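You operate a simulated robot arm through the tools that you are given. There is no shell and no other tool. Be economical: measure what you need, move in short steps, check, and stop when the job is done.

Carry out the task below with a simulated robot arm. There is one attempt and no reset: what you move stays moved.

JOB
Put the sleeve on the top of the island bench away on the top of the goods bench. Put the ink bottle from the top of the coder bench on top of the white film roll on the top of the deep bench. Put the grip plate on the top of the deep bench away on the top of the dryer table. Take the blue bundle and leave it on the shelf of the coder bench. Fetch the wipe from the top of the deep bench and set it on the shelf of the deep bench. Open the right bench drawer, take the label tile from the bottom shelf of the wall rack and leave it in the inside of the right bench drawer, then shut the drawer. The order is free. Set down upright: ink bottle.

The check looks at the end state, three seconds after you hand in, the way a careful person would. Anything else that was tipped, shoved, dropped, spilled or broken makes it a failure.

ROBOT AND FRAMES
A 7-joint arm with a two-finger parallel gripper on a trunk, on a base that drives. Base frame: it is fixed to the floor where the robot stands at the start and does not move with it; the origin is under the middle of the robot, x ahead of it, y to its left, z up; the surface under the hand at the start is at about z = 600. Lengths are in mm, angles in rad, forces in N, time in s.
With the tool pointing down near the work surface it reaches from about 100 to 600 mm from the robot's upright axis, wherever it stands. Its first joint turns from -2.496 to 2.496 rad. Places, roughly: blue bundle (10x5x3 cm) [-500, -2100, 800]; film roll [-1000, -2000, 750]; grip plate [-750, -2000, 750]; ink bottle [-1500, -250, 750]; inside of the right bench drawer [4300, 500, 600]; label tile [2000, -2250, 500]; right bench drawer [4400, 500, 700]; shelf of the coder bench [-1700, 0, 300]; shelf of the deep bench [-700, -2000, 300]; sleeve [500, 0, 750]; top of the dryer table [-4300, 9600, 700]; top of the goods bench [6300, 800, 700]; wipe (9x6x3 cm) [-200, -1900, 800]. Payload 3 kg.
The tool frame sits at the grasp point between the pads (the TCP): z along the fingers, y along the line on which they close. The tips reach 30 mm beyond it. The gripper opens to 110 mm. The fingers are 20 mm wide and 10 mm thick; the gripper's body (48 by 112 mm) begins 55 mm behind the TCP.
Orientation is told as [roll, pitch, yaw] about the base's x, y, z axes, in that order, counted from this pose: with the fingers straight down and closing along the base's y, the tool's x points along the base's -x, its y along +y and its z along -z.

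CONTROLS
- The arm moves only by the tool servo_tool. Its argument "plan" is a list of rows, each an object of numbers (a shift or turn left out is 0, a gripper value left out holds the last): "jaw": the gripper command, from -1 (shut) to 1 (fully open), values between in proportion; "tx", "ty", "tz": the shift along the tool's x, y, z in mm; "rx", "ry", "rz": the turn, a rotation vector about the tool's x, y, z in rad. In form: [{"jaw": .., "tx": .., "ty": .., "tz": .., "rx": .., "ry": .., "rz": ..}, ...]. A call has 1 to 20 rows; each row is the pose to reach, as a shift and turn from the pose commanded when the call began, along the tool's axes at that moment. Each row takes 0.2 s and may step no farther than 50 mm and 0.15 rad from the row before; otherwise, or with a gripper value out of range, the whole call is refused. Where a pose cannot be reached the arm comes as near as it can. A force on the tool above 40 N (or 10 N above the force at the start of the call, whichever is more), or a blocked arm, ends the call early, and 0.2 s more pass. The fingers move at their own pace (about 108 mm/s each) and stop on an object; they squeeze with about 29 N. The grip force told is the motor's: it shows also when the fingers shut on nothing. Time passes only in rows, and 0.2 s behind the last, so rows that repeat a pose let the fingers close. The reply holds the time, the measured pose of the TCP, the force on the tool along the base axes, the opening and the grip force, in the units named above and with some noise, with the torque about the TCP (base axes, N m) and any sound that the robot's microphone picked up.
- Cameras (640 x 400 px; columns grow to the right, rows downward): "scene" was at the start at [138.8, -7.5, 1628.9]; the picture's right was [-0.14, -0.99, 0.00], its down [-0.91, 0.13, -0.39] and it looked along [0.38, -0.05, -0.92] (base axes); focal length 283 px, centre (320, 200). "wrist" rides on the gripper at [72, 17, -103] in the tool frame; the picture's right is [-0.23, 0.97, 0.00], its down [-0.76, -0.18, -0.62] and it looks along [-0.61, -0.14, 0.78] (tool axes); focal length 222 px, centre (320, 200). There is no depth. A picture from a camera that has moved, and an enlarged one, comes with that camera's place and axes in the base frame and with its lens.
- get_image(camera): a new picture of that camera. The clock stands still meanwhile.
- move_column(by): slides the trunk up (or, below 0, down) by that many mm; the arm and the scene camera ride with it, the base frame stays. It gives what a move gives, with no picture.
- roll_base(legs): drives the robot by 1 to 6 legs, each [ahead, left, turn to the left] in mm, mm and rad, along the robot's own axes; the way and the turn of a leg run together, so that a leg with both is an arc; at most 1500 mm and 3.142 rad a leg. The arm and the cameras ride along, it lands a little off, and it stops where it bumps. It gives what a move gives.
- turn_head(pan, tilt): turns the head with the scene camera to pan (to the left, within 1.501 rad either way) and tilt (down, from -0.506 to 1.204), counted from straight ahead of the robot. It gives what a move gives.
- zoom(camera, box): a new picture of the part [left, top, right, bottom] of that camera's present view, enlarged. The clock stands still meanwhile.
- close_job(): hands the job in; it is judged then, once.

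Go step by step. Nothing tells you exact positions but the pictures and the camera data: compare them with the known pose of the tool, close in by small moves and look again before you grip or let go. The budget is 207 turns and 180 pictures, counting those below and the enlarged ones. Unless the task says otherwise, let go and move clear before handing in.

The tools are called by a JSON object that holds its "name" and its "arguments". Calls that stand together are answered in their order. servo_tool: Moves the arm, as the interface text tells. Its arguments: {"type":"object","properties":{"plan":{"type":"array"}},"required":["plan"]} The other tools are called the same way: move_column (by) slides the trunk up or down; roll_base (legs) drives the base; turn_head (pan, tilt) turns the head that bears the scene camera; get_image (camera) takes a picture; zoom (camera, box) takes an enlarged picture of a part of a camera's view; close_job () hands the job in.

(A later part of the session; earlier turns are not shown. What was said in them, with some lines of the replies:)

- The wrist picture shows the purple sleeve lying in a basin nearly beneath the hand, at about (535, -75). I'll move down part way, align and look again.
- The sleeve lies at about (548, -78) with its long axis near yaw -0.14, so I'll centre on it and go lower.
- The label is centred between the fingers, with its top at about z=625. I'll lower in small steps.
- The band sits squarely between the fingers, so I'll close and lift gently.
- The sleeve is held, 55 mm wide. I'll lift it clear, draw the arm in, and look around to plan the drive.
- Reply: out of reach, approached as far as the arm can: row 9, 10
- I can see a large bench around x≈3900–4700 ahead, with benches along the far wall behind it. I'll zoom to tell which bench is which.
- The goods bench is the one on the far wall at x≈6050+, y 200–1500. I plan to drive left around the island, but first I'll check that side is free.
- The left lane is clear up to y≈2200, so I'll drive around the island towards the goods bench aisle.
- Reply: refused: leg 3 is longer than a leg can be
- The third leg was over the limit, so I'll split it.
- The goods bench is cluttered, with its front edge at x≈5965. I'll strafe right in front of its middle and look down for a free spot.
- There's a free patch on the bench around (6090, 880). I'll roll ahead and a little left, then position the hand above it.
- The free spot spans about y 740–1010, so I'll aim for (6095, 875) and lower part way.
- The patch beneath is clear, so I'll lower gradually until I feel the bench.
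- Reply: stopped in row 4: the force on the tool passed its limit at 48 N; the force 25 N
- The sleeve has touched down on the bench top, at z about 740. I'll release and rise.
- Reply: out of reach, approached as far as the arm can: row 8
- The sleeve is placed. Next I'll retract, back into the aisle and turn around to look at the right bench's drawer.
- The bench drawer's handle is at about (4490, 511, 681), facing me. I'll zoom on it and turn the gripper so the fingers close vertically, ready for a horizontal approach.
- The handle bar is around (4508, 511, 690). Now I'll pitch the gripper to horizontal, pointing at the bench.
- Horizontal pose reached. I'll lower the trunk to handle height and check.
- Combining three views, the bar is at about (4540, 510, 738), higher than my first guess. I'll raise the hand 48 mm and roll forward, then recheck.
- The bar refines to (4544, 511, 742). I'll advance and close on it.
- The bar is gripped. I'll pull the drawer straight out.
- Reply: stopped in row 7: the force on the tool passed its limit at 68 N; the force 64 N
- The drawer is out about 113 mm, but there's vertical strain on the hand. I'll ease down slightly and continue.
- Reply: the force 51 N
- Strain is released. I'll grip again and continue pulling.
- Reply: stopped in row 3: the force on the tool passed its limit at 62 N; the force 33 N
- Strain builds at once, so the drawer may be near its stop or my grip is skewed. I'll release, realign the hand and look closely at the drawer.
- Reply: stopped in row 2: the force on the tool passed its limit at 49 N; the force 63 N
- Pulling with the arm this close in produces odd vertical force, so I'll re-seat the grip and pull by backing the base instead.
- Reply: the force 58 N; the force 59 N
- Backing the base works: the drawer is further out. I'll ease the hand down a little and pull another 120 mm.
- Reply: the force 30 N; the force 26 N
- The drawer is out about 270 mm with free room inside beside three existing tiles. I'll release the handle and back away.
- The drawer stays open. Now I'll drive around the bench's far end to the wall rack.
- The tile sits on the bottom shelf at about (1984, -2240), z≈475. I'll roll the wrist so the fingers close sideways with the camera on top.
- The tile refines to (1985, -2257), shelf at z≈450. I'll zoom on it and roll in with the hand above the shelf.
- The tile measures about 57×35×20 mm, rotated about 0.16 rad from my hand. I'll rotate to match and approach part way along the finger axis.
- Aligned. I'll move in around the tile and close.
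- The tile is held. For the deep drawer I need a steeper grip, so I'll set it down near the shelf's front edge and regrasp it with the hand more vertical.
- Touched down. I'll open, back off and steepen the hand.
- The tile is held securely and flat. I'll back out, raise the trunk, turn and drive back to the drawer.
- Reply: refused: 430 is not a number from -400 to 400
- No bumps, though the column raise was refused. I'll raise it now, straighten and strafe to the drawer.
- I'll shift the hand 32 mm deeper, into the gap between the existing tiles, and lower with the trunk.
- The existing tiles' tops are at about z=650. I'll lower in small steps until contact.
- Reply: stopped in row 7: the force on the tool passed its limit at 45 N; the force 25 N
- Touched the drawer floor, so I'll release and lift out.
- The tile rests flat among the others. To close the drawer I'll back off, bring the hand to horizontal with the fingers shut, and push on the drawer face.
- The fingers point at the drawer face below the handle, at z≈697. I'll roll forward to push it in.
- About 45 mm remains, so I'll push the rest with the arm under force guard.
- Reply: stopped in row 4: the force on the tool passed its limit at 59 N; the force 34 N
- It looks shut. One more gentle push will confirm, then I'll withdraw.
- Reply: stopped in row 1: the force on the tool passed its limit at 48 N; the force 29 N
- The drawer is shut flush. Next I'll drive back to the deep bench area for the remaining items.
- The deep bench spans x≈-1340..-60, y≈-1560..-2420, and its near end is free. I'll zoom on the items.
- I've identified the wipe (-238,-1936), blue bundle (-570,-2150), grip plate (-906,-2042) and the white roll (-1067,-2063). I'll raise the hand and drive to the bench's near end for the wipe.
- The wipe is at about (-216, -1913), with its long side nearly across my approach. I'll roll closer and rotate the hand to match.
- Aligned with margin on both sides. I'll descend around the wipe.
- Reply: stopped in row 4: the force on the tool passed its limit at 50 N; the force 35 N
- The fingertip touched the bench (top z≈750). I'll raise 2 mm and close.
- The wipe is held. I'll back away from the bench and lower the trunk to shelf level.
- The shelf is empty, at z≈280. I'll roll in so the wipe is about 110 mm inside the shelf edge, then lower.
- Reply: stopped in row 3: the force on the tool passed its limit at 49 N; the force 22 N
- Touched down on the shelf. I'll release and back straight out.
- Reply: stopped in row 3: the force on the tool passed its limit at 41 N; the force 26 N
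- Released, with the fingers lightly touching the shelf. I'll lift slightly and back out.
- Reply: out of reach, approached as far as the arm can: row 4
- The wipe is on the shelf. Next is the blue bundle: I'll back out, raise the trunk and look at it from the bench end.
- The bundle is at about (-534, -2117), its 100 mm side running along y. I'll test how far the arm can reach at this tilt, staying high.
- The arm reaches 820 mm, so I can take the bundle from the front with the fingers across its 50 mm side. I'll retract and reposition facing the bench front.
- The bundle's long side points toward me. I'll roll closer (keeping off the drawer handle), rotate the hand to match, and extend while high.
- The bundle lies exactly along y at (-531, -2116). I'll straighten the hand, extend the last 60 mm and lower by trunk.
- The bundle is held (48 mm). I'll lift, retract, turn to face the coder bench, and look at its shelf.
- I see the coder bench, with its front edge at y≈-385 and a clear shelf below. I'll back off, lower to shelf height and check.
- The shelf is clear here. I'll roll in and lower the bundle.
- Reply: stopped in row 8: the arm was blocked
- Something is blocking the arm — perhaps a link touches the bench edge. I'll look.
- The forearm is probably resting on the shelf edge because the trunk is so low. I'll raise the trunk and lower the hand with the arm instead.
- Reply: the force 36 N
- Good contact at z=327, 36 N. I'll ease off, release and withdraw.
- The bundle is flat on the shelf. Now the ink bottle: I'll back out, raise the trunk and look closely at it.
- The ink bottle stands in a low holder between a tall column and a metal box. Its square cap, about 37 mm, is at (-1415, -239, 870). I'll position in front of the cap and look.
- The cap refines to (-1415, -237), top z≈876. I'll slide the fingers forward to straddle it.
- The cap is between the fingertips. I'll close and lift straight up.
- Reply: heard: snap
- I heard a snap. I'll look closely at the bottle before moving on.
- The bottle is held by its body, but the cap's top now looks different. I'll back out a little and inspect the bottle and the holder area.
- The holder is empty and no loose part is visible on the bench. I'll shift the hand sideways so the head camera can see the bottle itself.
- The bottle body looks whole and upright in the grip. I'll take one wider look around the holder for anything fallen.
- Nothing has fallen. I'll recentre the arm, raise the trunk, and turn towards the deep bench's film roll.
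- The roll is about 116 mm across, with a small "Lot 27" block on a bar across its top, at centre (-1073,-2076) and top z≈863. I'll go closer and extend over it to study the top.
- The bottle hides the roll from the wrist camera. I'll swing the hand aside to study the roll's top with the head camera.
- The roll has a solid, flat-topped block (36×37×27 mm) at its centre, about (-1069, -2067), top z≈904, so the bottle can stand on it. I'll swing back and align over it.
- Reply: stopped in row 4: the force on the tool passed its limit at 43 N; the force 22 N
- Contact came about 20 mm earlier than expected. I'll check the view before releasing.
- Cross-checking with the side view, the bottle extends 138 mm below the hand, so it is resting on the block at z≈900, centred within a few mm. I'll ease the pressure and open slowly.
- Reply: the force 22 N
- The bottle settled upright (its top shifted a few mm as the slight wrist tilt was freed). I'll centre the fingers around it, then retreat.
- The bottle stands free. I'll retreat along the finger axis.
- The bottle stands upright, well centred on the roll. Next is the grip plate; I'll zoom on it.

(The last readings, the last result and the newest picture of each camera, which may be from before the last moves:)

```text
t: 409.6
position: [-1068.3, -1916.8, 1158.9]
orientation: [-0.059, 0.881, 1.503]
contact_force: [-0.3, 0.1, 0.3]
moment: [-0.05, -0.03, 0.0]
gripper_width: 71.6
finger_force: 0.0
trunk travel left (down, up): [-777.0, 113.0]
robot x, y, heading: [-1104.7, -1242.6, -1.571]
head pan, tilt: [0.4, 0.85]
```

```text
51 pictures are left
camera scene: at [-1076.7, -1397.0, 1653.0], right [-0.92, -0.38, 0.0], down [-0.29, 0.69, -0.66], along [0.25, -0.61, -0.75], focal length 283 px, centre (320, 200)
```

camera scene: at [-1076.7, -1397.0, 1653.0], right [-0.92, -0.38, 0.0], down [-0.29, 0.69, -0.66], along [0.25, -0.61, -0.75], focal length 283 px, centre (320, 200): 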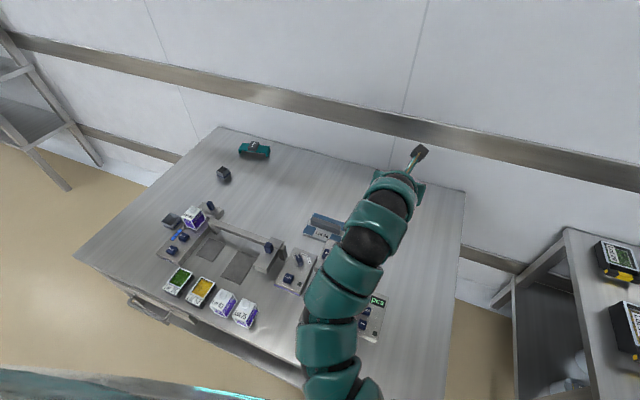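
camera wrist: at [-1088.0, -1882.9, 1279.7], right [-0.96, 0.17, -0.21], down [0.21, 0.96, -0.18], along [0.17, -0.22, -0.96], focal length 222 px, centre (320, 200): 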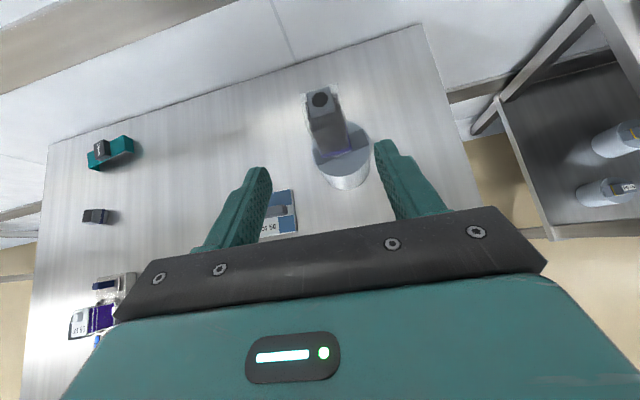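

The grip plate's bar runs along x, centred at (-850, -1995), so I need to grip it with the hand pointing sideways (-x). I'll move the base over and try yawing the hand 90° in free space.

{"name": "roll_base", "arguments": {"legs": [[0, 290, 0]]}}

{"name": "servo_tool", "arguments": {"plan": [{"rx": -0.11, "ry": 0.005, "rz": 0.09}, {"rx": -0.22, "ry": 0.009, "rz": 0.181}, {"rx": -0.331, "ry": 0.014, "rz": 0.272}, {"rx": -0.441, "ry": 0.019, "rz": 0.362}, {"rx": -0.552, "ry": 0.024, "rz": 0.453}, {"rx": -0.662, "ry": 0.028, "rz": 0.543}, {"rx": -0.772, "ry": 0.033, "rz": 0.634}, {"rx": -0.883, "ry": 0.038, "rz": 0.724}, {"rx": -0.993, "ry": 0.043, "rz": 0.815}, {"rx": -1.104, "ry": 0.047, "rz": 0.905}, {"rx": -1.214, "ry": 0.052, "rz": 0.996}, {"rx": -1.214, "ry": 0.052, "rz": 0.996}]}}

```text
t: 411.6
position: [-771.7, -1919.4, 1159.1]
orientation: [-0.054, 0.881, 1.504]
contact_force: [0.0, -1.0, 0.4]
moment: [0.0, 0.02, 0.02]
gripper_width: 71.4
finger_force: 0.0
trunk travel left (down, up): [-777.0, 113.0]
robot x, y, heading: [-811.7, -1244.2, -1.573]
head pan, tilt: [0.4, 0.85]
```

```text
t: 414.2
position: [-880.6, -1899.2, 1132.5]
orientation: [-0.054, 0.879, 0.281]
contact_force: [-0.2, 0.2, 0.0]
moment: [0.03, 0.01, 0.02]
gripper_width: 71.6
finger_force: 0.0
out of reach, approached as far as the arm can: row 8, 9, 10, 11, 12
trunk travel left (down, up): [-777.0, 113.0]
robot x, y, heading: [-810.4, -1248.4, -1.574]
head pan, tilt: [0.4, 0.85]
```

The hand yawed to within 20° of -x, but the arm is limited this high up. I'll lower the hand relative to the trunk, where it reaches farther, and retry.

{"name": "servo_tool", "arguments": {"plan": [{"tx": -34, "ty": 1.5, "tz": 29}, {"tx": -69, "ty": 3, "tz": 57}, {"tx": -104, "ty": 5, "tz": 86}, {"tx": -104, "ty": -30, "tz": 87, "rx": -0.072, "ry": 0.003, "rz": 0.06}, {"tx": -105, "ty": -62, "tz": 88, "rx": -0.144, "ry": 0.006, "rz": 0.119}, {"tx": -105, "ty": -95, "tz": 90, "rx": -0.2156, "ry": 0.0095, "rz": 0.1786}, {"tx": -105, "ty": -95, "tz": 90, "rx": -0.2156, "ry": 0.0095, "rz": 0.1786}]}}

```text
t: 415.8
position: [-852.9, -1969.9, 997.3]
orientation: [-0.049, 0.881, 0.065]
contact_force: [0.0, 0.2, 0.5]
moment: [0.0, 0.02, -0.02]
gripper_width: 71.2
finger_force: 0.0
out of reach, approached as far as the arm can: row 6, 7
trunk travel left (down, up): [-777.0, 113.0]
robot x, y, heading: [-811.8, -1250.1, -1.574]
head pan, tilt: [0.4, 0.85]
```

Nearly there. I'll lower further and complete the alignment.

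{"name": "servo_tool", "arguments": {"plan": [{"tx": -34, "ty": 1.5, "tz": 28}, {"tx": -69, "ty": 3, "tz": 57}, {"tx": -78, "ty": -10, "tz": 64, "rx": -0.035, "rz": 0.028}, {"tx": -78, "ty": -23, "tz": 64, "rx": -0.069, "ry": 0.003, "rz": 0.057}, {"tx": -78, "ty": -23, "tz": 64, "rx": -0.069, "ry": 0.003, "rz": 0.057}]}}

{"name": "get_image", "arguments": {"camera": "wrist"}}

```text
t: 417.0
position: [-852.7, -1921.5, 922.6]
orientation: [-0.052, 0.88, -0.026]
contact_force: [-0.3, -0.1, 0.0]
moment: [-0.02, -0.02, -0.01]
gripper_width: 71.5
finger_force: 0.1
out of reach, approached as far as the arm can: row 1, 2, 3, 4, 5
trunk travel left (down, up): [-777.0, 113.0]
robot x, y, heading: [-806.2, -1245.6, -1.571]
head pan, tilt: [0.4, 0.85]
```

```text
50 pictures are left
camera wrist: at [-819.5, -1899.9, 1043.4], right [0.13, 0.97, -0.21], down [0.97, -0.17, -0.18], along [-0.21, -0.18, -0.96], focal length 222 px, centre (320, 200)
```

wrist: 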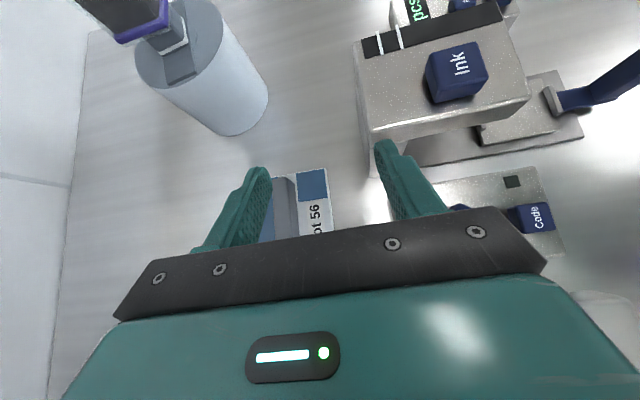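

At this height the reach falls short and a low forearm would near the device's tower. A steeper hand suits better: I'll roll 40 mm closer, steepen the hand to about 70°, then align.

{"name": "roll_base", "arguments": {"legs": [[40, 0, 0]]}}

{"name": "servo_tool", "arguments": {"plan": [{"ry": -0.14}, {"ry": -0.28}, {"ry": -0.42}, {"ry": -0.53}, {"ry": -0.53}]}}

```text
t: 417.9
position: [-854.9, -1964.3, 920.9]
orientation: [-0.048, 0.879, -0.022]
contact_force: [-0.2, -0.7, -0.6]
moment: [0.02, 0.03, -0.02]
gripper_width: 71.6
finger_force: 0.1
trunk travel left (down, up): [-777.0, 113.0]
robot x, y, heading: [-810.7, -1285.4, -1.575]
head pan, tilt: [0.4, 0.85]
```

```text
t: 419.1
position: [-852.7, -1962.6, 921.0]
orientation: [-0.037, 0.351, 0.003]
contact_force: [0.3, -0.3, -0.2]
moment: [-0.02, 0.05, 0.0]
gripper_width: 71.3
finger_force: 0.0
trunk travel left (down, up): [-777.0, 113.0]
robot x, y, heading: [-809.3, -1285.8, -1.578]
head pan, tilt: [0.4, 0.85]
```

{"name": "servo_tool", "arguments": {"plan": [{"ty": -17}, {"ty": -33}, {"ty": -33}]}}

{"name": "get_image", "arguments": {"camera": "wrist"}}

```text
t: 419.9
position: [-852.0, -1996.8, 923.8]
orientation: [-0.035, 0.35, 0.001]
contact_force: [-1.1, -0.3, 0.4]
moment: [-0.01, 0.02, 0.0]
gripper_width: 71.7
finger_force: 0.1
trunk travel left (down, up): [-777.0, 113.0]
robot x, y, heading: [-815.0, -1288.8, -1.574]
head pan, tilt: [0.4, 0.85]
```

```text
49 pictures are left
camera wrist: at [-884.9, -1974.4, 1045.0], right [0.2, 0.97, -0.11], down [0.93, -0.15, 0.33], along [0.3, -0.17, -0.94], focal length 222 px, centre (320, 200)
```

wrist: 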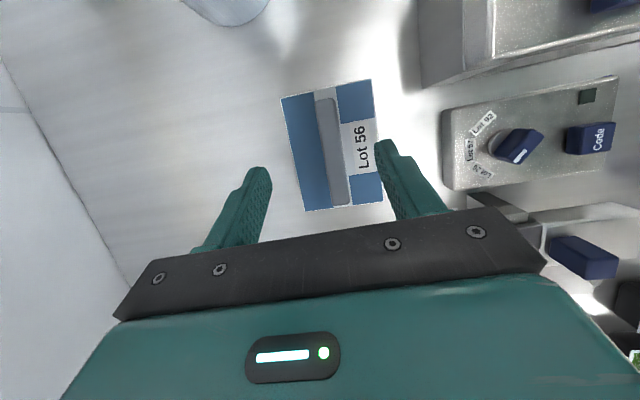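

The hand is centred over the bar. I'll lower by trunk, then feel down the last bit.

{"name": "move_column", "arguments": {"by": -110}}

{"name": "servo_tool", "arguments": {"plan": [{"tx": -1.5, "tz": 5}, {"tx": -3, "tz": 9}, {"tx": -4, "tz": 12}, {"tx": -5, "tz": 15}, {"tx": -6, "tz": 18}, {"tx": -7, "tz": 21}, {"tx": -8, "tz": 24}]}}

{"name": "get_image", "arguments": {"camera": "wrist"}}

```text
t: 421.3
position: [-852.7, -1995.3, 812.6]
orientation: [-0.034, 0.35, 0.003]
contact_force: [0.0, -0.1, 0.4]
moment: [-0.01, 0.02, -0.02]
gripper_width: 71.5
finger_force: 0.0
trunk travel left (down, up): [-667.0, 223.0]
robot x, y, heading: [-808.2, -1284.8, -1.572]
head pan, tilt: [0.4, 0.85]
```

```text
t: 423.0
position: [-852.6, -1997.0, 794.4]
orientation: [-0.045, 0.355, 0.001]
contact_force: [0.4, 7.1, 25.0]
moment: [1.27, 0.01, -0.05]
gripper_width: 75.4
finger_force: 3.3
trunk travel left (down, up): [-667.0, 223.0]
robot x, y, heading: [-811.9, -1283.9, -1.576]
head pan, tilt: [0.4, 0.85]
stopped in row 7: the force on the tool passed its limit at 42 N (the readings are from after the stop); the commanded pose is now the measured one
```

```text
48 pictures are left
camera wrist: at [-885.5, -1974.9, 915.9], right [0.2, 0.97, -0.12], down [0.93, -0.15, 0.33], along [0.3, -0.18, -0.94], focal length 222 px, centre (320, 200)
```

wrist: 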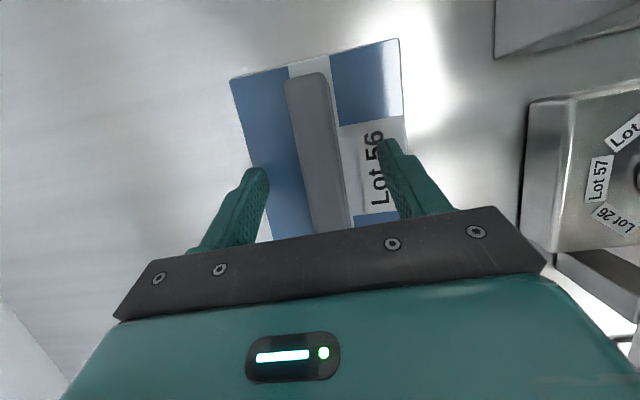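

A fingertip touched the plate. I'll raise 3 mm and close on the bar, then lift.

{"name": "servo_tool", "arguments": {"plan": [{"tx": 1, "tz": -3.5}, {"tx": 1, "tz": -3.5, "jaw": -1}, {"tx": 1, "tz": -3.5, "jaw": -1}, {"tx": 1, "tz": -3.5, "jaw": -1}, {"tx": 4, "tz": -12}, {"tx": 15, "tz": -40}, {"tx": 22, "tz": -60}]}}

{"name": "get_image", "arguments": {"camera": "wrist"}}

```text
t: 424.6
position: [-852.3, -1995.6, 854.6]
orientation: [-0.04, 0.352, 0.001]
contact_force: [0.0, -0.5, -1.8]
moment: [-0.03, -0.02, 0.01]
gripper_width: 21.9
finger_force: 29.4
trunk travel left (down, up): [-667.0, 223.0]
robot x, y, heading: [-812.3, -1286.0, -1.577]
head pan, tilt: [0.4, 0.85]
```

```text
47 pictures are left
camera wrist: at [-886.0, -1974.1, 976.4], right [0.2, 0.97, -0.12], down [0.93, -0.15, 0.33], along [0.3, -0.17, -0.94], focal length 222 px, centre (320, 200)
```

wrist: 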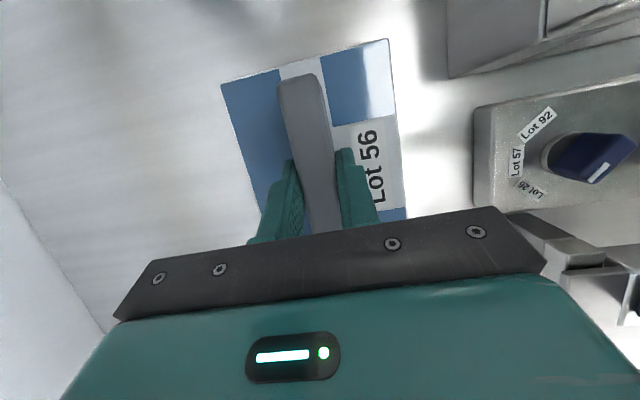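

The plate is held level by its bar. I'll raise, back away and draw the arm in for the long drive to the dryer table.

{"name": "move_column", "arguments": {"by": 180}}

{"name": "roll_base", "arguments": {"legs": [[-385, 0, 0]]}}

{"name": "servo_tool", "arguments": {"plan": [{"ty": 45}, {"ty": 90}, {"ty": 135}, {"ty": 180}, {"ty": 225}, {"ty": 260}, {"ty": 260}]}}

{"name": "roll_base", "arguments": {"legs": [[0, 0, 3.14], [0, -420, 0], [1500, 0, 0], [550, 0, 0]]}}

{"name": "turn_head", "arguments": {"pan": 0.5, "tilt": 0.2}}

{"name": "get_image", "arguments": {"camera": "scene"}}

```text
t: 426.6
position: [-853.6, -1995.5, 1034.6]
orientation: [-0.039, 0.351, 0.002]
contact_force: [-0.5, -0.1, -1.3]
moment: [0.03, 0.0, -0.02]
gripper_width: 21.6
finger_force: 28.6
trunk travel left (down, up): [-847.0, 43.0]
robot x, y, heading: [-810.0, -1286.8, -1.581]
head pan, tilt: [0.4, 0.85]
```

```text
t: 429.1
position: [-856.9, -1612.0, 1034.5]
orientation: [-0.04, 0.35, -0.009]
contact_force: [-0.9, -0.5, -2.3]
moment: [0.02, 0.01, -0.01]
gripper_width: 21.8
finger_force: 28.9
trunk travel left (down, up): [-847.0, 43.0]
robot x, y, heading: [-807.5, -902.9, -1.581]
head pan, tilt: [0.4, 0.85]
```

```text
t: 430.6
position: [-858.7, -1355.1, 1023.5]
orientation: [-0.041, 0.35, -0.009]
contact_force: [-0.4, -0.5, -1.6]
moment: [0.0, 0.01, -0.06]
gripper_width: 21.7
finger_force: 29.0
trunk travel left (down, up): [-847.0, 43.0]
robot x, y, heading: [-808.7, -906.1, -1.587]
head pan, tilt: [0.4, 0.85]
```

```text
t: 450.3
position: [-417.1, 1564.1, 1023.2]
orientation: [-0.041, 0.351, -3.095]
contact_force: [-0.4, -0.6, -3.1]
moment: [-0.03, 0.01, 0.03]
gripper_width: 21.9
finger_force: 29.4
trunk travel left (down, up): [-847.0, 43.0]
robot x, y, heading: [-443.6, 1110.4, 1.609]
head pan, tilt: [0.4, 0.85]
```

```text
t: 451.3
position: [-416.3, 1562.8, 1022.4]
orientation: [-0.041, 0.351, -3.096]
contact_force: [-1.1, 0.7, -2.7]
moment: [-0.01, 0.04, -0.02]
gripper_width: 21.8
finger_force: 29.5
trunk travel left (down, up): [-847.0, 43.0]
robot x, y, heading: [-446.0, 1111.5, 1.613]
head pan, tilt: [0.499, 0.201]
```

```text
46 pictures are left
camera scene: at [-492.9, 1271.3, 1780.6], right [0.86, 0.51, 0.0], down [0.1, -0.17, -0.98], along [-0.5, 0.84, -0.2], focal length 283 px, centre (320, 200)
```

scene: 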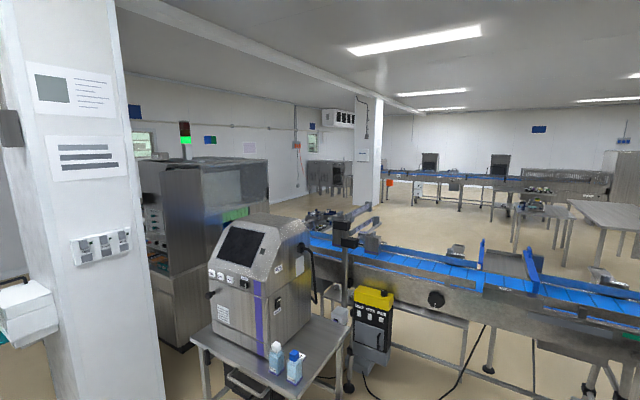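

A conveyor line blocks the way north, and the dryer table is far beyond it, around px 330–350. I'll look left and right for a passage.

{"name": "turn_head", "arguments": {"pan": 1.3, "tilt": 0.35}}

{"name": "get_image", "arguments": {"camera": "scene"}}

{"name": "turn_head", "arguments": {"pan": -0.6, "tilt": 0.25}}

{"name": "get_image", "arguments": {"camera": "scene"}}

```text
t: 452.4
position: [-417.6, 1562.7, 1023.1]
orientation: [-0.042, 0.35, -3.096]
contact_force: [-0.2, -0.5, -3.0]
moment: [-0.03, 0.0, -0.03]
gripper_width: 21.7
finger_force: 28.9
trunk travel left (down, up): [-847.0, 43.0]
robot x, y, heading: [-440.9, 1112.5, 1.611]
head pan, tilt: [1.3, 0.351]
```

```text
45 pictures are left
camera scene: at [-535.7, 1212.7, 1766.7], right [0.23, 0.97, 0.0], down [0.33, -0.08, -0.94], along [-0.91, 0.22, -0.34], focal length 283 px, centre (320, 200)
```

scene: 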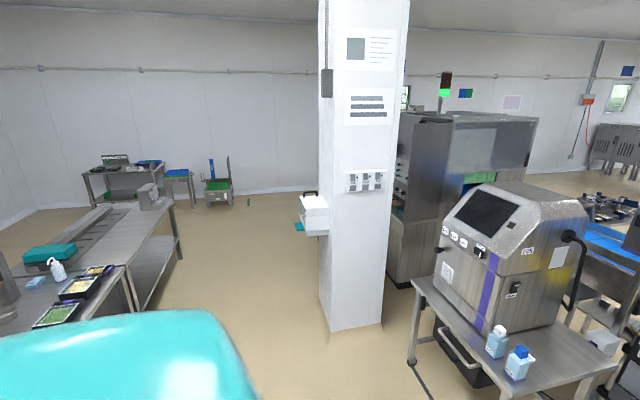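

```text
t: 454.3
position: [-416.8, 1562.8, 1021.6]
orientation: [-0.041, 0.352, -3.098]
contact_force: [-0.3, -0.9, -2.0]
moment: [0.03, -0.02, 0.01]
gripper_width: 21.9
finger_force: 29.0
trunk travel left (down, up): [-847.0, 43.0]
robot x, y, heading: [-445.8, 1108.9, 1.609]
head pan, tilt: [-0.6, 0.25]
```

```text
44 pictures are left
camera scene: at [-395.5, 1270.5, 1776.1], right [0.85, -0.53, 0.0], down [-0.13, -0.21, -0.97], along [0.51, 0.82, -0.25], focal length 283 px, centre (320, 200)
```

scene: 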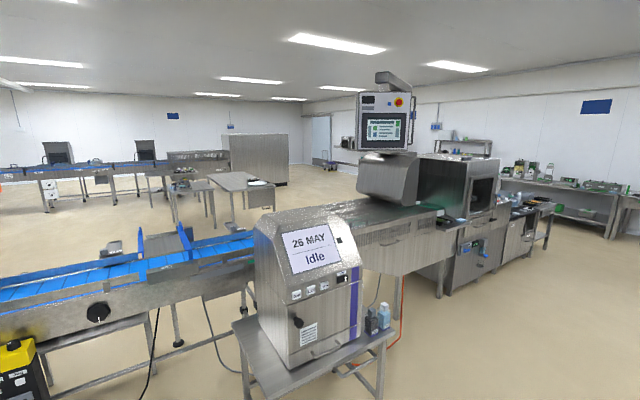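

There's a westward lane at y≈1000 between the benches and the pillar, and space west of the machine. I'll strafe west, then look north.

{"name": "roll_base", "arguments": {"legs": [[-150, 1480, -0.04], [0, 1500, 0], [0, 400, 0]]}}

{"name": "turn_head", "arguments": {"pan": 0.0, "tilt": 0.25}}

{"name": "get_image", "arguments": {"camera": "scene"}}

```text
t: 470.8
position: [-3800.8, 1270.2, 1021.9]
orientation: [-0.043, 0.351, -3.087]
contact_force: [1.3, -0.1, -2.8]
moment: [0.0, -0.04, -0.01]
gripper_width: 21.7
finger_force: 28.9
trunk travel left (down, up): [-847.0, 43.0]
robot x, y, heading: [-3819.7, 821.9, 1.619]
head pan, tilt: [-0.6, 0.25]
```

```text
t: 471.8
position: [-3798.8, 1272.3, 1022.1]
orientation: [-0.042, 0.352, -3.088]
contact_force: [-0.4, 0.6, -2.8]
moment: [-0.03, -0.01, 0.01]
gripper_width: 21.7
finger_force: 28.9
trunk travel left (down, up): [-847.0, 43.0]
robot x, y, heading: [-3822.5, 818.9, 1.62]
head pan, tilt: [0.0, 0.25]
```

```text
43 pictures are left
camera scene: at [-3828.4, 993.6, 1776.1], right [1.0, 0.05, 0.0], down [0.01, -0.25, -0.97], along [-0.05, 0.97, -0.25], focal length 283 px, centre (320, 200)
```

scene: 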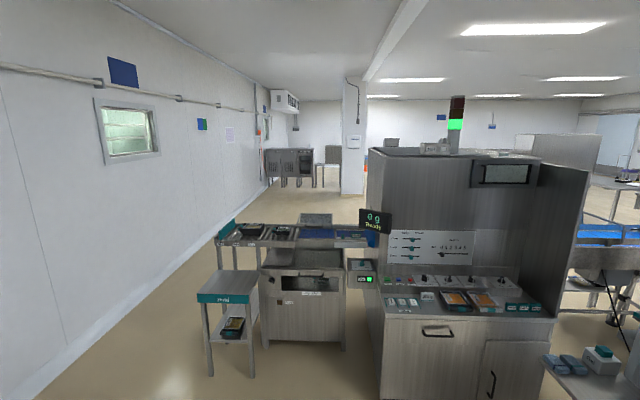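

There's a gap along the west wall, x≈-5300, past the conveyor end. I'll go through it.

{"name": "roll_base", "arguments": {"legs": [[700, 700, -0.05], [0, 790, 0]]}}

{"name": "get_image", "arguments": {"camera": "scene"}}

```text
t: 480.8
position: [-5295.7, 1950.3, 1023.4]
orientation: [-0.042, 0.352, -3.123]
contact_force: [0.4, 0.2, -2.4]
moment: [0.04, -0.01, 0.0]
gripper_width: 21.6
finger_force: 29.4
trunk travel left (down, up): [-847.0, 43.0]
robot x, y, heading: [-5332.7, 1501.3, 1.584]
head pan, tilt: [0.0, 0.25]
```

```text
42 pictures are left
camera scene: at [-5334.5, 1673.2, 1776.1], right [1.0, 0.01, 0.0], down [0.0, -0.25, -0.97], along [-0.01, 0.97, -0.25], focal length 283 px, centre (320, 200)
```

scene: 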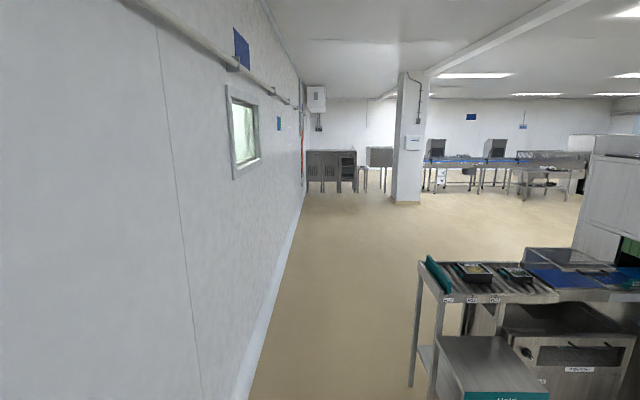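

The gap is clear, with the wall at x=-5898 and the stand at x≈-4704. I'll drive north.

{"name": "roll_base", "arguments": {"legs": [[1450, -20, -0.012], [1500, 0, 0], [1500, 0, 0], [1200, -300, 0]]}}

{"name": "turn_head", "arguments": {"pan": -0.2, "tilt": 0.35}}

{"name": "get_image", "arguments": {"camera": "scene"}}

```text
t: 507.7
position: [-4865.5, 7535.6, 1023.9]
orientation: [-0.041, 0.352, 3.121]
contact_force: [0.1, 0.0, -2.2]
moment: [-0.01, 0.01, 0.0]
gripper_width: 21.7
finger_force: 29.5
trunk travel left (down, up): [-847.0, 43.0]
robot x, y, heading: [-4918.6, 7084.5, 1.546]
head pan, tilt: [0.0, 0.25]
```

```text
t: 508.4
position: [-4866.3, 7535.0, 1022.6]
orientation: [-0.041, 0.35, 3.119]
contact_force: [0.2, 0.6, -2.3]
moment: [0.01, 0.01, -0.03]
gripper_width: 21.4
finger_force: 28.7
trunk travel left (down, up): [-847.0, 43.0]
robot x, y, heading: [-4920.9, 7085.2, 1.546]
head pan, tilt: [-0.201, 0.351]
```

```text
41 pictures are left
camera scene: at [-4897.4, 7257.3, 1766.7], right [0.97, -0.22, 0.0], down [-0.08, -0.33, -0.94], along [0.21, 0.92, -0.34], focal length 283 px, centre (320, 200)
```

scene: 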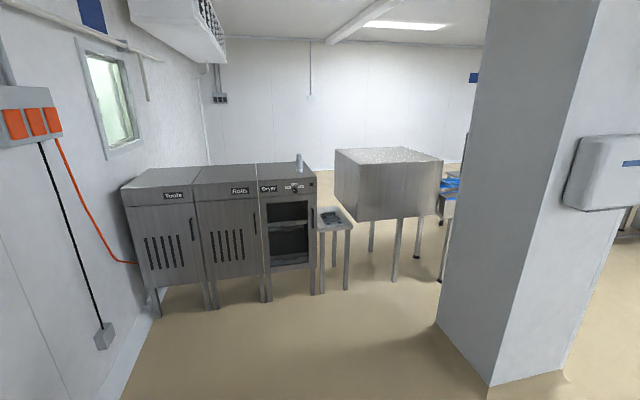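

The dryer table is the small stand right of the "Dryer" cabinet, about (-4240, 9600), with something already on it. I'll drive up and look from above.

{"name": "roll_base", "arguments": {"legs": [[800, -690, 0.025], [650, 0, 0]]}}

{"name": "turn_head", "arguments": {"pan": 0.0, "tilt": 0.7}}

{"name": "get_image", "arguments": {"camera": "scene"}}

```text
t: 517.0
position: [-4197.5, 8974.4, 1023.2]
orientation: [-0.043, 0.353, -3.111]
contact_force: [0.6, 1.2, -2.0]
moment: [0.0, -0.03, 0.0]
gripper_width: 21.6
finger_force: 28.7
trunk travel left (down, up): [-847.0, 43.0]
robot x, y, heading: [-4231.7, 8522.2, 1.594]
head pan, tilt: [-0.201, 0.351]
```

```text
t: 517.9
position: [-4196.5, 8972.9, 1022.9]
orientation: [-0.042, 0.351, -3.113]
contact_force: [-0.6, -0.6, -2.5]
moment: [0.02, -0.03, 0.03]
gripper_width: 21.9
finger_force: 28.8
trunk travel left (down, up): [-847.0, 43.0]
robot x, y, heading: [-4234.0, 8518.5, 1.591]
head pan, tilt: [0.0, 0.7]
```

```text
40 pictures are left
camera scene: at [-4233.7, 8687.8, 1735.4], right [1.0, 0.02, 0.0], down [0.01, -0.64, -0.77], along [-0.02, 0.77, -0.64], focal length 283 px, centre (320, 200)
```

scene: 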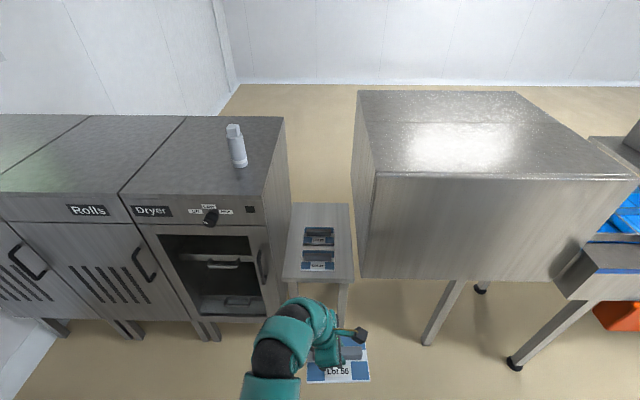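

The table holds two plates in front; there's free room at its back (y≈9740–9900). It sits in a canyon between the dryer and a big box, x -4445..-4069. I'll extend the arm while high, align, and drive in.

{"name": "servo_tool", "arguments": {"plan": [{"ty": -45}, {"ty": -90}, {"ty": -135}, {"ty": -180}, {"ty": -225}, {"ty": -260}, {"ty": -260}]}}

{"name": "roll_base", "arguments": {"legs": [[0, 66, -0.021], [250, 0, 0]]}}

{"name": "get_image", "arguments": {"camera": "scene"}}

```text
t: 519.5
position: [-4209.1, 9234.2, 1033.1]
orientation: [-0.041, 0.348, -3.114]
contact_force: [-0.3, -0.6, -1.9]
moment: [0.03, 0.0, 0.0]
gripper_width: 21.8
finger_force: 29.4
trunk travel left (down, up): [-847.0, 43.0]
robot x, y, heading: [-4230.7, 8521.8, 1.593]
head pan, tilt: [0.0, 0.7]
```

```text
t: 521.9
position: [-4260.7, 9483.3, 1031.8]
orientation: [-0.041, 0.351, -3.136]
contact_force: [0.4, 0.3, -1.9]
moment: [0.01, -0.01, 0.01]
gripper_width: 21.6
finger_force: 29.1
trunk travel left (down, up): [-847.0, 43.0]
robot x, y, heading: [-4296.3, 8770.8, 1.57]
head pan, tilt: [0.0, 0.7]
```

```text
39 pictures are left
camera scene: at [-4296.5, 8937.4, 1735.1], right [1.0, 0.0, 0.0], down [0.0, -0.65, -0.76], along [0.0, 0.76, -0.65], focal length 283 px, centre (320, 200)
```

scene: 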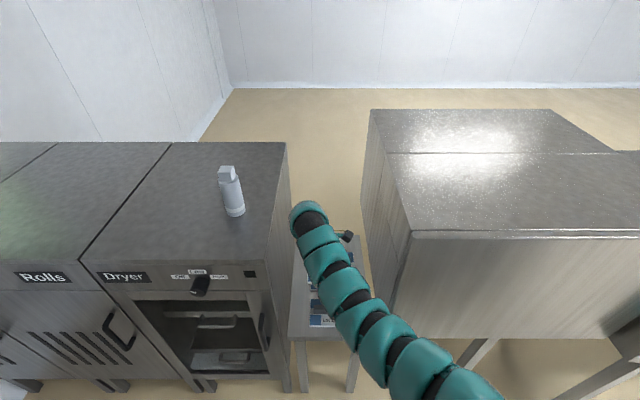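

The arm's elbow swings right with the hand pointing sideways and would hit the box in the canyon. I'll back out, yaw the hand to point forward (plate turned 90°), which straightens the arm.

{"name": "roll_base", "arguments": {"legs": [[-280, 0, 0]]}}

{"name": "servo_tool", "arguments": {"plan": [{"rx": 0.049, "ry": -0.005, "rz": -0.134}, {"rx": 0.098, "ry": -0.01, "rz": -0.268}, {"rx": 0.147, "ry": -0.015, "rz": -0.402}, {"rx": 0.196, "ry": -0.02, "rz": -0.536}, {"rx": 0.245, "ry": -0.025, "rz": -0.67}, {"rx": 0.295, "ry": -0.03, "rz": -0.804}, {"rx": 0.344, "ry": -0.035, "rz": -0.938}, {"rx": 0.393, "ry": -0.04, "rz": -1.072}, {"rx": 0.442, "ry": -0.045, "rz": -1.206}, {"rx": 0.491, "ry": -0.05, "rz": -1.34}, {"rx": 0.54, "ry": -0.055, "rz": -1.474}, {"rx": 0.54, "ry": -0.055, "rz": -1.474}]}}

{"name": "get_image", "arguments": {"camera": "scene"}}

```text
t: 523.9
position: [-4255.7, 9200.4, 1035.1]
orientation: [-0.041, 0.35, 3.14]
contact_force: [0.0, -0.2, -1.5]
moment: [0.02, -0.01, 0.01]
gripper_width: 21.8
finger_force: 28.8
trunk travel left (down, up): [-847.0, 43.0]
robot x, y, heading: [-4297.6, 8488.4, 1.566]
head pan, tilt: [0.0, 0.7]
```

```text
t: 526.5
position: [-4256.6, 9201.3, 1033.3]
orientation: [-0.038, 0.355, -1.569]
contact_force: [-0.1, 0.4, -1.5]
moment: [0.03, 0.02, 0.03]
gripper_width: 21.8
finger_force: 29.4
trunk travel left (down, up): [-847.0, 43.0]
robot x, y, heading: [-4300.6, 8489.2, 1.565]
head pan, tilt: [0.0, 0.7]
```

```text
38 pictures are left
camera scene: at [-4296.2, 8655.0, 1735.3], right [1.0, -0.01, 0.0], down [0.0, -0.64, -0.76], along [0.01, 0.76, -0.64], focal length 283 px, centre (320, 200)
```

scene: 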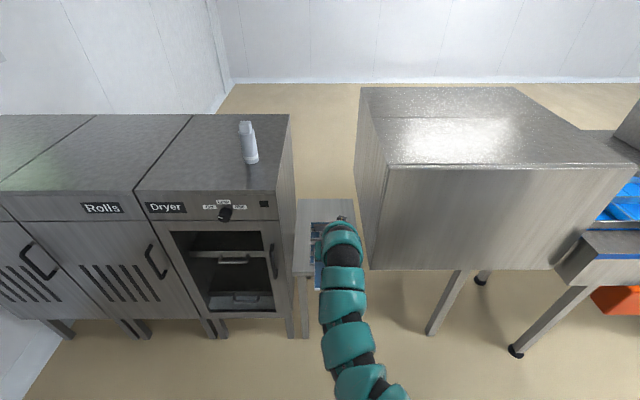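

The arm is straight now. I'll drive in over the table and check with the wrist camera.

{"name": "roll_base", "arguments": {"legs": [[520, 0, 0.005]]}}

{"name": "get_image", "arguments": {"camera": "wrist"}}

{"name": "get_image", "arguments": {"camera": "scene"}}

```text
t: 529.6
position: [-4265.4, 9736.3, 1033.2]
orientation: [-0.039, 0.356, -1.556]
contact_force: [0.2, 0.3, -1.9]
moment: [-0.02, 0.0, 0.01]
gripper_width: 22.0
finger_force: 29.0
trunk travel left (down, up): [-847.0, 43.0]
robot x, y, heading: [-4296.5, 9022.3, 1.582]
head pan, tilt: [0.0, 0.7]
```

```text
37 pictures are left
camera wrist: at [-4246.0, 9770.5, 1153.6], right [0.98, -0.19, -0.11], down [-0.14, -0.93, 0.33], along [-0.17, -0.3, -0.94], focal length 222 px, centre (320, 200)
```

wrist: 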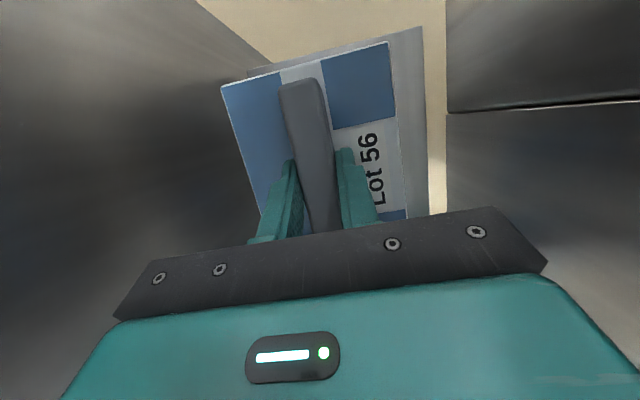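

```text
36 pictures are left
camera scene: at [-4298.9, 9191.4, 1735.2], right [1.0, 0.01, 0.0], down [0.01, -0.64, -0.76], along [-0.01, 0.76, -0.64], focal length 283 px, centre (320, 200)
```

scene: 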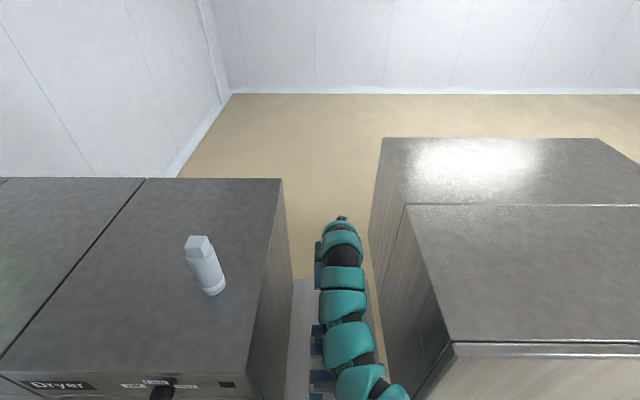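

The table's back edge is at y≈9893 and the second plate ends at about 9712, so centring the plate at y≈9808 fits. I'll move there and lower.

{"name": "roll_base", "arguments": {"legs": [[50, 0, 0]]}}

{"name": "servo_tool", "arguments": {"plan": [{"tx": 12, "tz": 4.5}, {"tx": 24, "tz": 9}, {"tx": 24, "tz": 9}]}}

{"name": "move_column", "arguments": {"by": -200}}

{"name": "get_image", "arguments": {"camera": "wrist"}}

{"name": "get_image", "arguments": {"camera": "scene"}}

```text
t: 530.5
position: [-4267.2, 9788.5, 1030.7]
orientation: [-0.037, 0.352, -1.555]
contact_force: [0.2, 0.2, -4.3]
moment: [0.0, -0.01, 0.01]
gripper_width: 21.8
finger_force: 29.3
trunk travel left (down, up): [-847.0, 43.0]
robot x, y, heading: [-4301.2, 9072.2, 1.579]
head pan, tilt: [0.0, 0.7]
```

```text
t: 531.3
position: [-4269.2, 9812.3, 1031.4]
orientation: [-0.038, 0.356, -1.555]
contact_force: [0.0, -0.1, -2.2]
moment: [0.0, 0.02, -0.02]
gripper_width: 22.0
finger_force: 28.8
trunk travel left (down, up): [-847.0, 43.0]
robot x, y, heading: [-4298.5, 9076.4, 1.58]
head pan, tilt: [0.0, 0.7]
```

```text
t: 533.5
position: [-4269.1, 9812.4, 832.4]
orientation: [-0.038, 0.354, -1.556]
contact_force: [-0.4, 0.6, -2.6]
moment: [0.01, 0.02, -0.01]
gripper_width: 21.7
finger_force: 28.8
trunk travel left (down, up): [-647.0, 243.0]
robot x, y, heading: [-4299.7, 9075.8, 1.582]
head pan, tilt: [0.0, 0.7]
```

```text
35 pictures are left
camera wrist: at [-4247.7, 9845.4, 953.5], right [0.98, -0.19, -0.11], down [-0.14, -0.94, 0.33], along [-0.17, -0.3, -0.94], focal length 222 px, centre (320, 200)
```

wrist: 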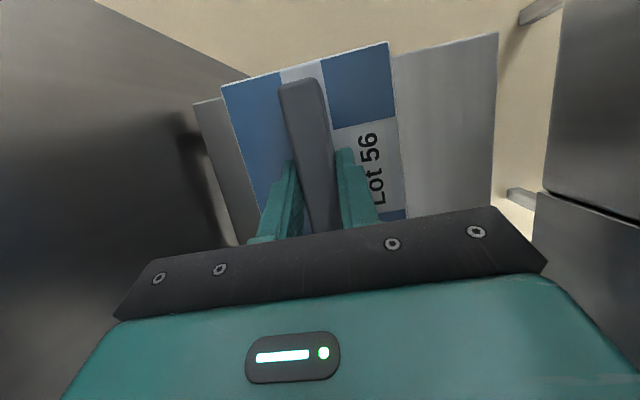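

```text
34 pictures are left
camera scene: at [-4299.4, 9240.4, 1535.3], right [1.0, 0.01, 0.0], down [0.01, -0.64, -0.76], along [-0.01, 0.76, -0.64], focal length 283 px, centre (320, 200)
```

scene: 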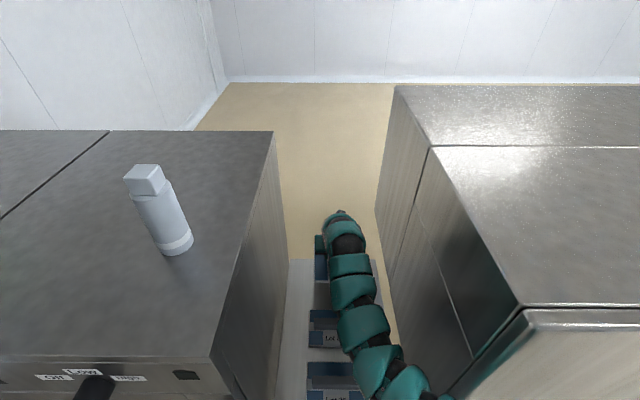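

Position is good: plate centre about y=9808, between the second plate (9700) and the table edge (9897). I'll lower to contact.

{"name": "move_column", "arguments": {"by": -65}}

{"name": "servo_tool", "arguments": {"plan": [{"tx": -1, "tz": 3}, {"tx": -2, "tz": 6}, {"tx": -3, "tz": 9}, {"tx": -4, "tz": 12}, {"tx": -5, "tz": 15}, {"tx": -6, "tz": 18}, {"tx": -7, "tz": 21}, {"tx": -8, "tz": 24}, {"tx": -9, "tz": 27}, {"tx": -10, "tz": 30}]}}

{"name": "get_image", "arguments": {"camera": "wrist"}}

```text
t: 534.5
position: [-4268.7, 9812.3, 767.0]
orientation: [-0.038, 0.354, -1.556]
contact_force: [0.0, -0.1, -2.4]
moment: [0.02, 0.0, 0.0]
gripper_width: 21.9
finger_force: 29.5
trunk travel left (down, up): [-582.0, 308.0]
robot x, y, heading: [-4301.9, 9077.0, 1.577]
head pan, tilt: [0.0, 0.7]
```

```text
t: 536.7
position: [-4270.1, 9815.5, 744.2]
orientation: [-0.04, 0.371, -1.555]
contact_force: [-2.1, 1.4, 22.5]
moment: [-0.86, -1.37, -0.14]
gripper_width: 22.4
finger_force: 29.4
trunk travel left (down, up): [-582.0, 308.0]
robot x, y, heading: [-4298.8, 9076.5, 1.581]
head pan, tilt: [0.0, 0.7]
stopped in row 10: the force on the tool passed its limit at 44 N (the readings are from after the stop); the commanded pose is now the measured one
```

```text
33 pictures are left
camera wrist: at [-4249.3, 9846.4, 865.6], right [0.98, -0.18, -0.12], down [-0.14, -0.94, 0.31], along [-0.17, -0.29, -0.94], focal length 222 px, centre (320, 200)
```

wrist: 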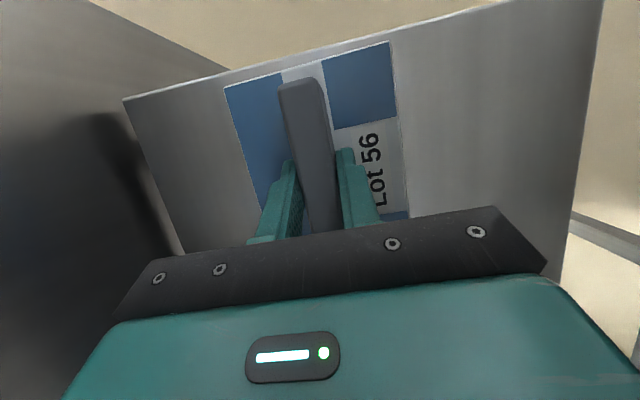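

The plate is down, inside the table's edge. I'll release and lift.

{"name": "servo_tool", "arguments": {"plan": [{"tz": -1.5}, {"tz": -1.5, "jaw": -0.3}, {"tz": -1.5, "jaw": -0.2}, {"tx": 2, "tz": -6, "jaw": -0.2}, {"tx": 8, "tz": -25}, {"tx": 18, "tz": -55}, {"tx": 18, "tz": -55}]}}

{"name": "get_image", "arguments": {"camera": "wrist"}}

```text
t: 538.3
position: [-4267.8, 9811.1, 798.1]
orientation: [-0.038, 0.361, -1.556]
contact_force: [0.2, -0.1, 0.9]
moment: [0.02, 0.01, 0.01]
gripper_width: 43.9
finger_force: 0.0
trunk travel left (down, up): [-582.0, 308.0]
robot x, y, heading: [-4301.7, 9072.5, 1.579]
head pan, tilt: [0.0, 0.7]
```

```text
32 pictures are left
camera wrist: at [-4246.5, 9844.0, 919.1], right [0.98, -0.18, -0.11], down [-0.14, -0.94, 0.32], along [-0.17, -0.3, -0.94], focal length 222 px, centre (320, 200)
```

wrist: 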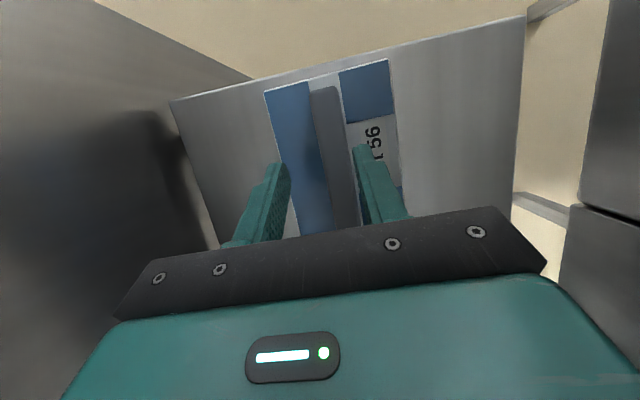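

The plate lies flat. I'll raise, back out, and verify it against its neighbour.

{"name": "move_column", "arguments": {"by": 260}}

{"name": "roll_base", "arguments": {"legs": [[-230, 0, 0]]}}

{"name": "get_image", "arguments": {"camera": "wrist"}}

```text
t: 540.9
position: [-4268.1, 9812.4, 1058.4]
orientation: [-0.039, 0.362, -1.555]
contact_force: [-1.1, 0.0, -0.2]
moment: [-0.01, 0.01, 0.01]
gripper_width: 43.9
finger_force: 0.0
trunk travel left (down, up): [-842.0, 48.0]
robot x, y, heading: [-4300.3, 9073.3, 1.583]
head pan, tilt: [0.0, 0.7]
```

```text
t: 542.7
position: [-4266.8, 9581.9, 1057.4]
orientation: [-0.038, 0.362, -1.555]
contact_force: [-0.1, -1.0, 0.5]
moment: [0.04, 0.03, 0.0]
gripper_width: 44.0
finger_force: 0.1
trunk travel left (down, up): [-842.0, 48.0]
robot x, y, heading: [-4298.4, 8846.3, 1.578]
head pan, tilt: [0.0, 0.7]
```

```text
31 pictures are left
camera wrist: at [-4246.2, 9613.2, 1180.2], right [0.98, -0.18, -0.12], down [-0.14, -0.94, 0.32], along [-0.17, -0.29, -0.94], focal length 222 px, centre (320, 200)
```

wrist: 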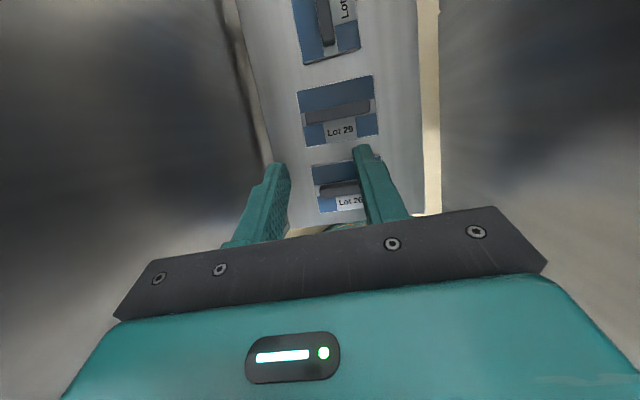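

The plate sits clear of its neighbours with a visible gap. I'll back the arm fully out, then hand in.

{"name": "roll_base", "arguments": {"legs": [[-450, 0, 0]]}}

```text
t: 545.4
position: [-4258.5, 9121.1, 1058.5]
orientation: [-0.039, 0.363, -1.561]
contact_force: [0.5, -0.7, 0.2]
moment: [0.02, 0.0, 0.01]
gripper_width: 44.0
finger_force: 0.1
trunk travel left (down, up): [-842.0, 48.0]
robot x, y, heading: [-4290.4, 8385.2, 1.571]
head pan, tilt: [0.0, 0.7]
```

All six items are placed, the drawer is shut and the arm is clear, so I'm handing in.

{"name": "close_job", "arguments": {}}

```text
The job is handed in.
```

I handed the job in with all six items placed and the drawer shut. One doubt remains: I heard a snap as I lifted the ink bottle out of its holder.

- **Sleeve:** on the goods bench top.
- **Ink bottle:** upright on the block at the centre of the white film roll. After the snap its cap top showed a black disc I had not seen before. I found nothing fallen and the bottle body looked whole, but I could not rule out damage to the cap.
- **Grip plate:** flat at the back of the dryer table, with a gap to the plates already there. I turned it 90° so the arm could reach between the dryer and the box beside it.
- **Blue bundle:** flat on the coder bench shelf.
- **Wipe:** on the deep bench shelf.
- **Label tile (Lot 65):** flat in the right bench drawer among the other tiles; the drawer is closed.
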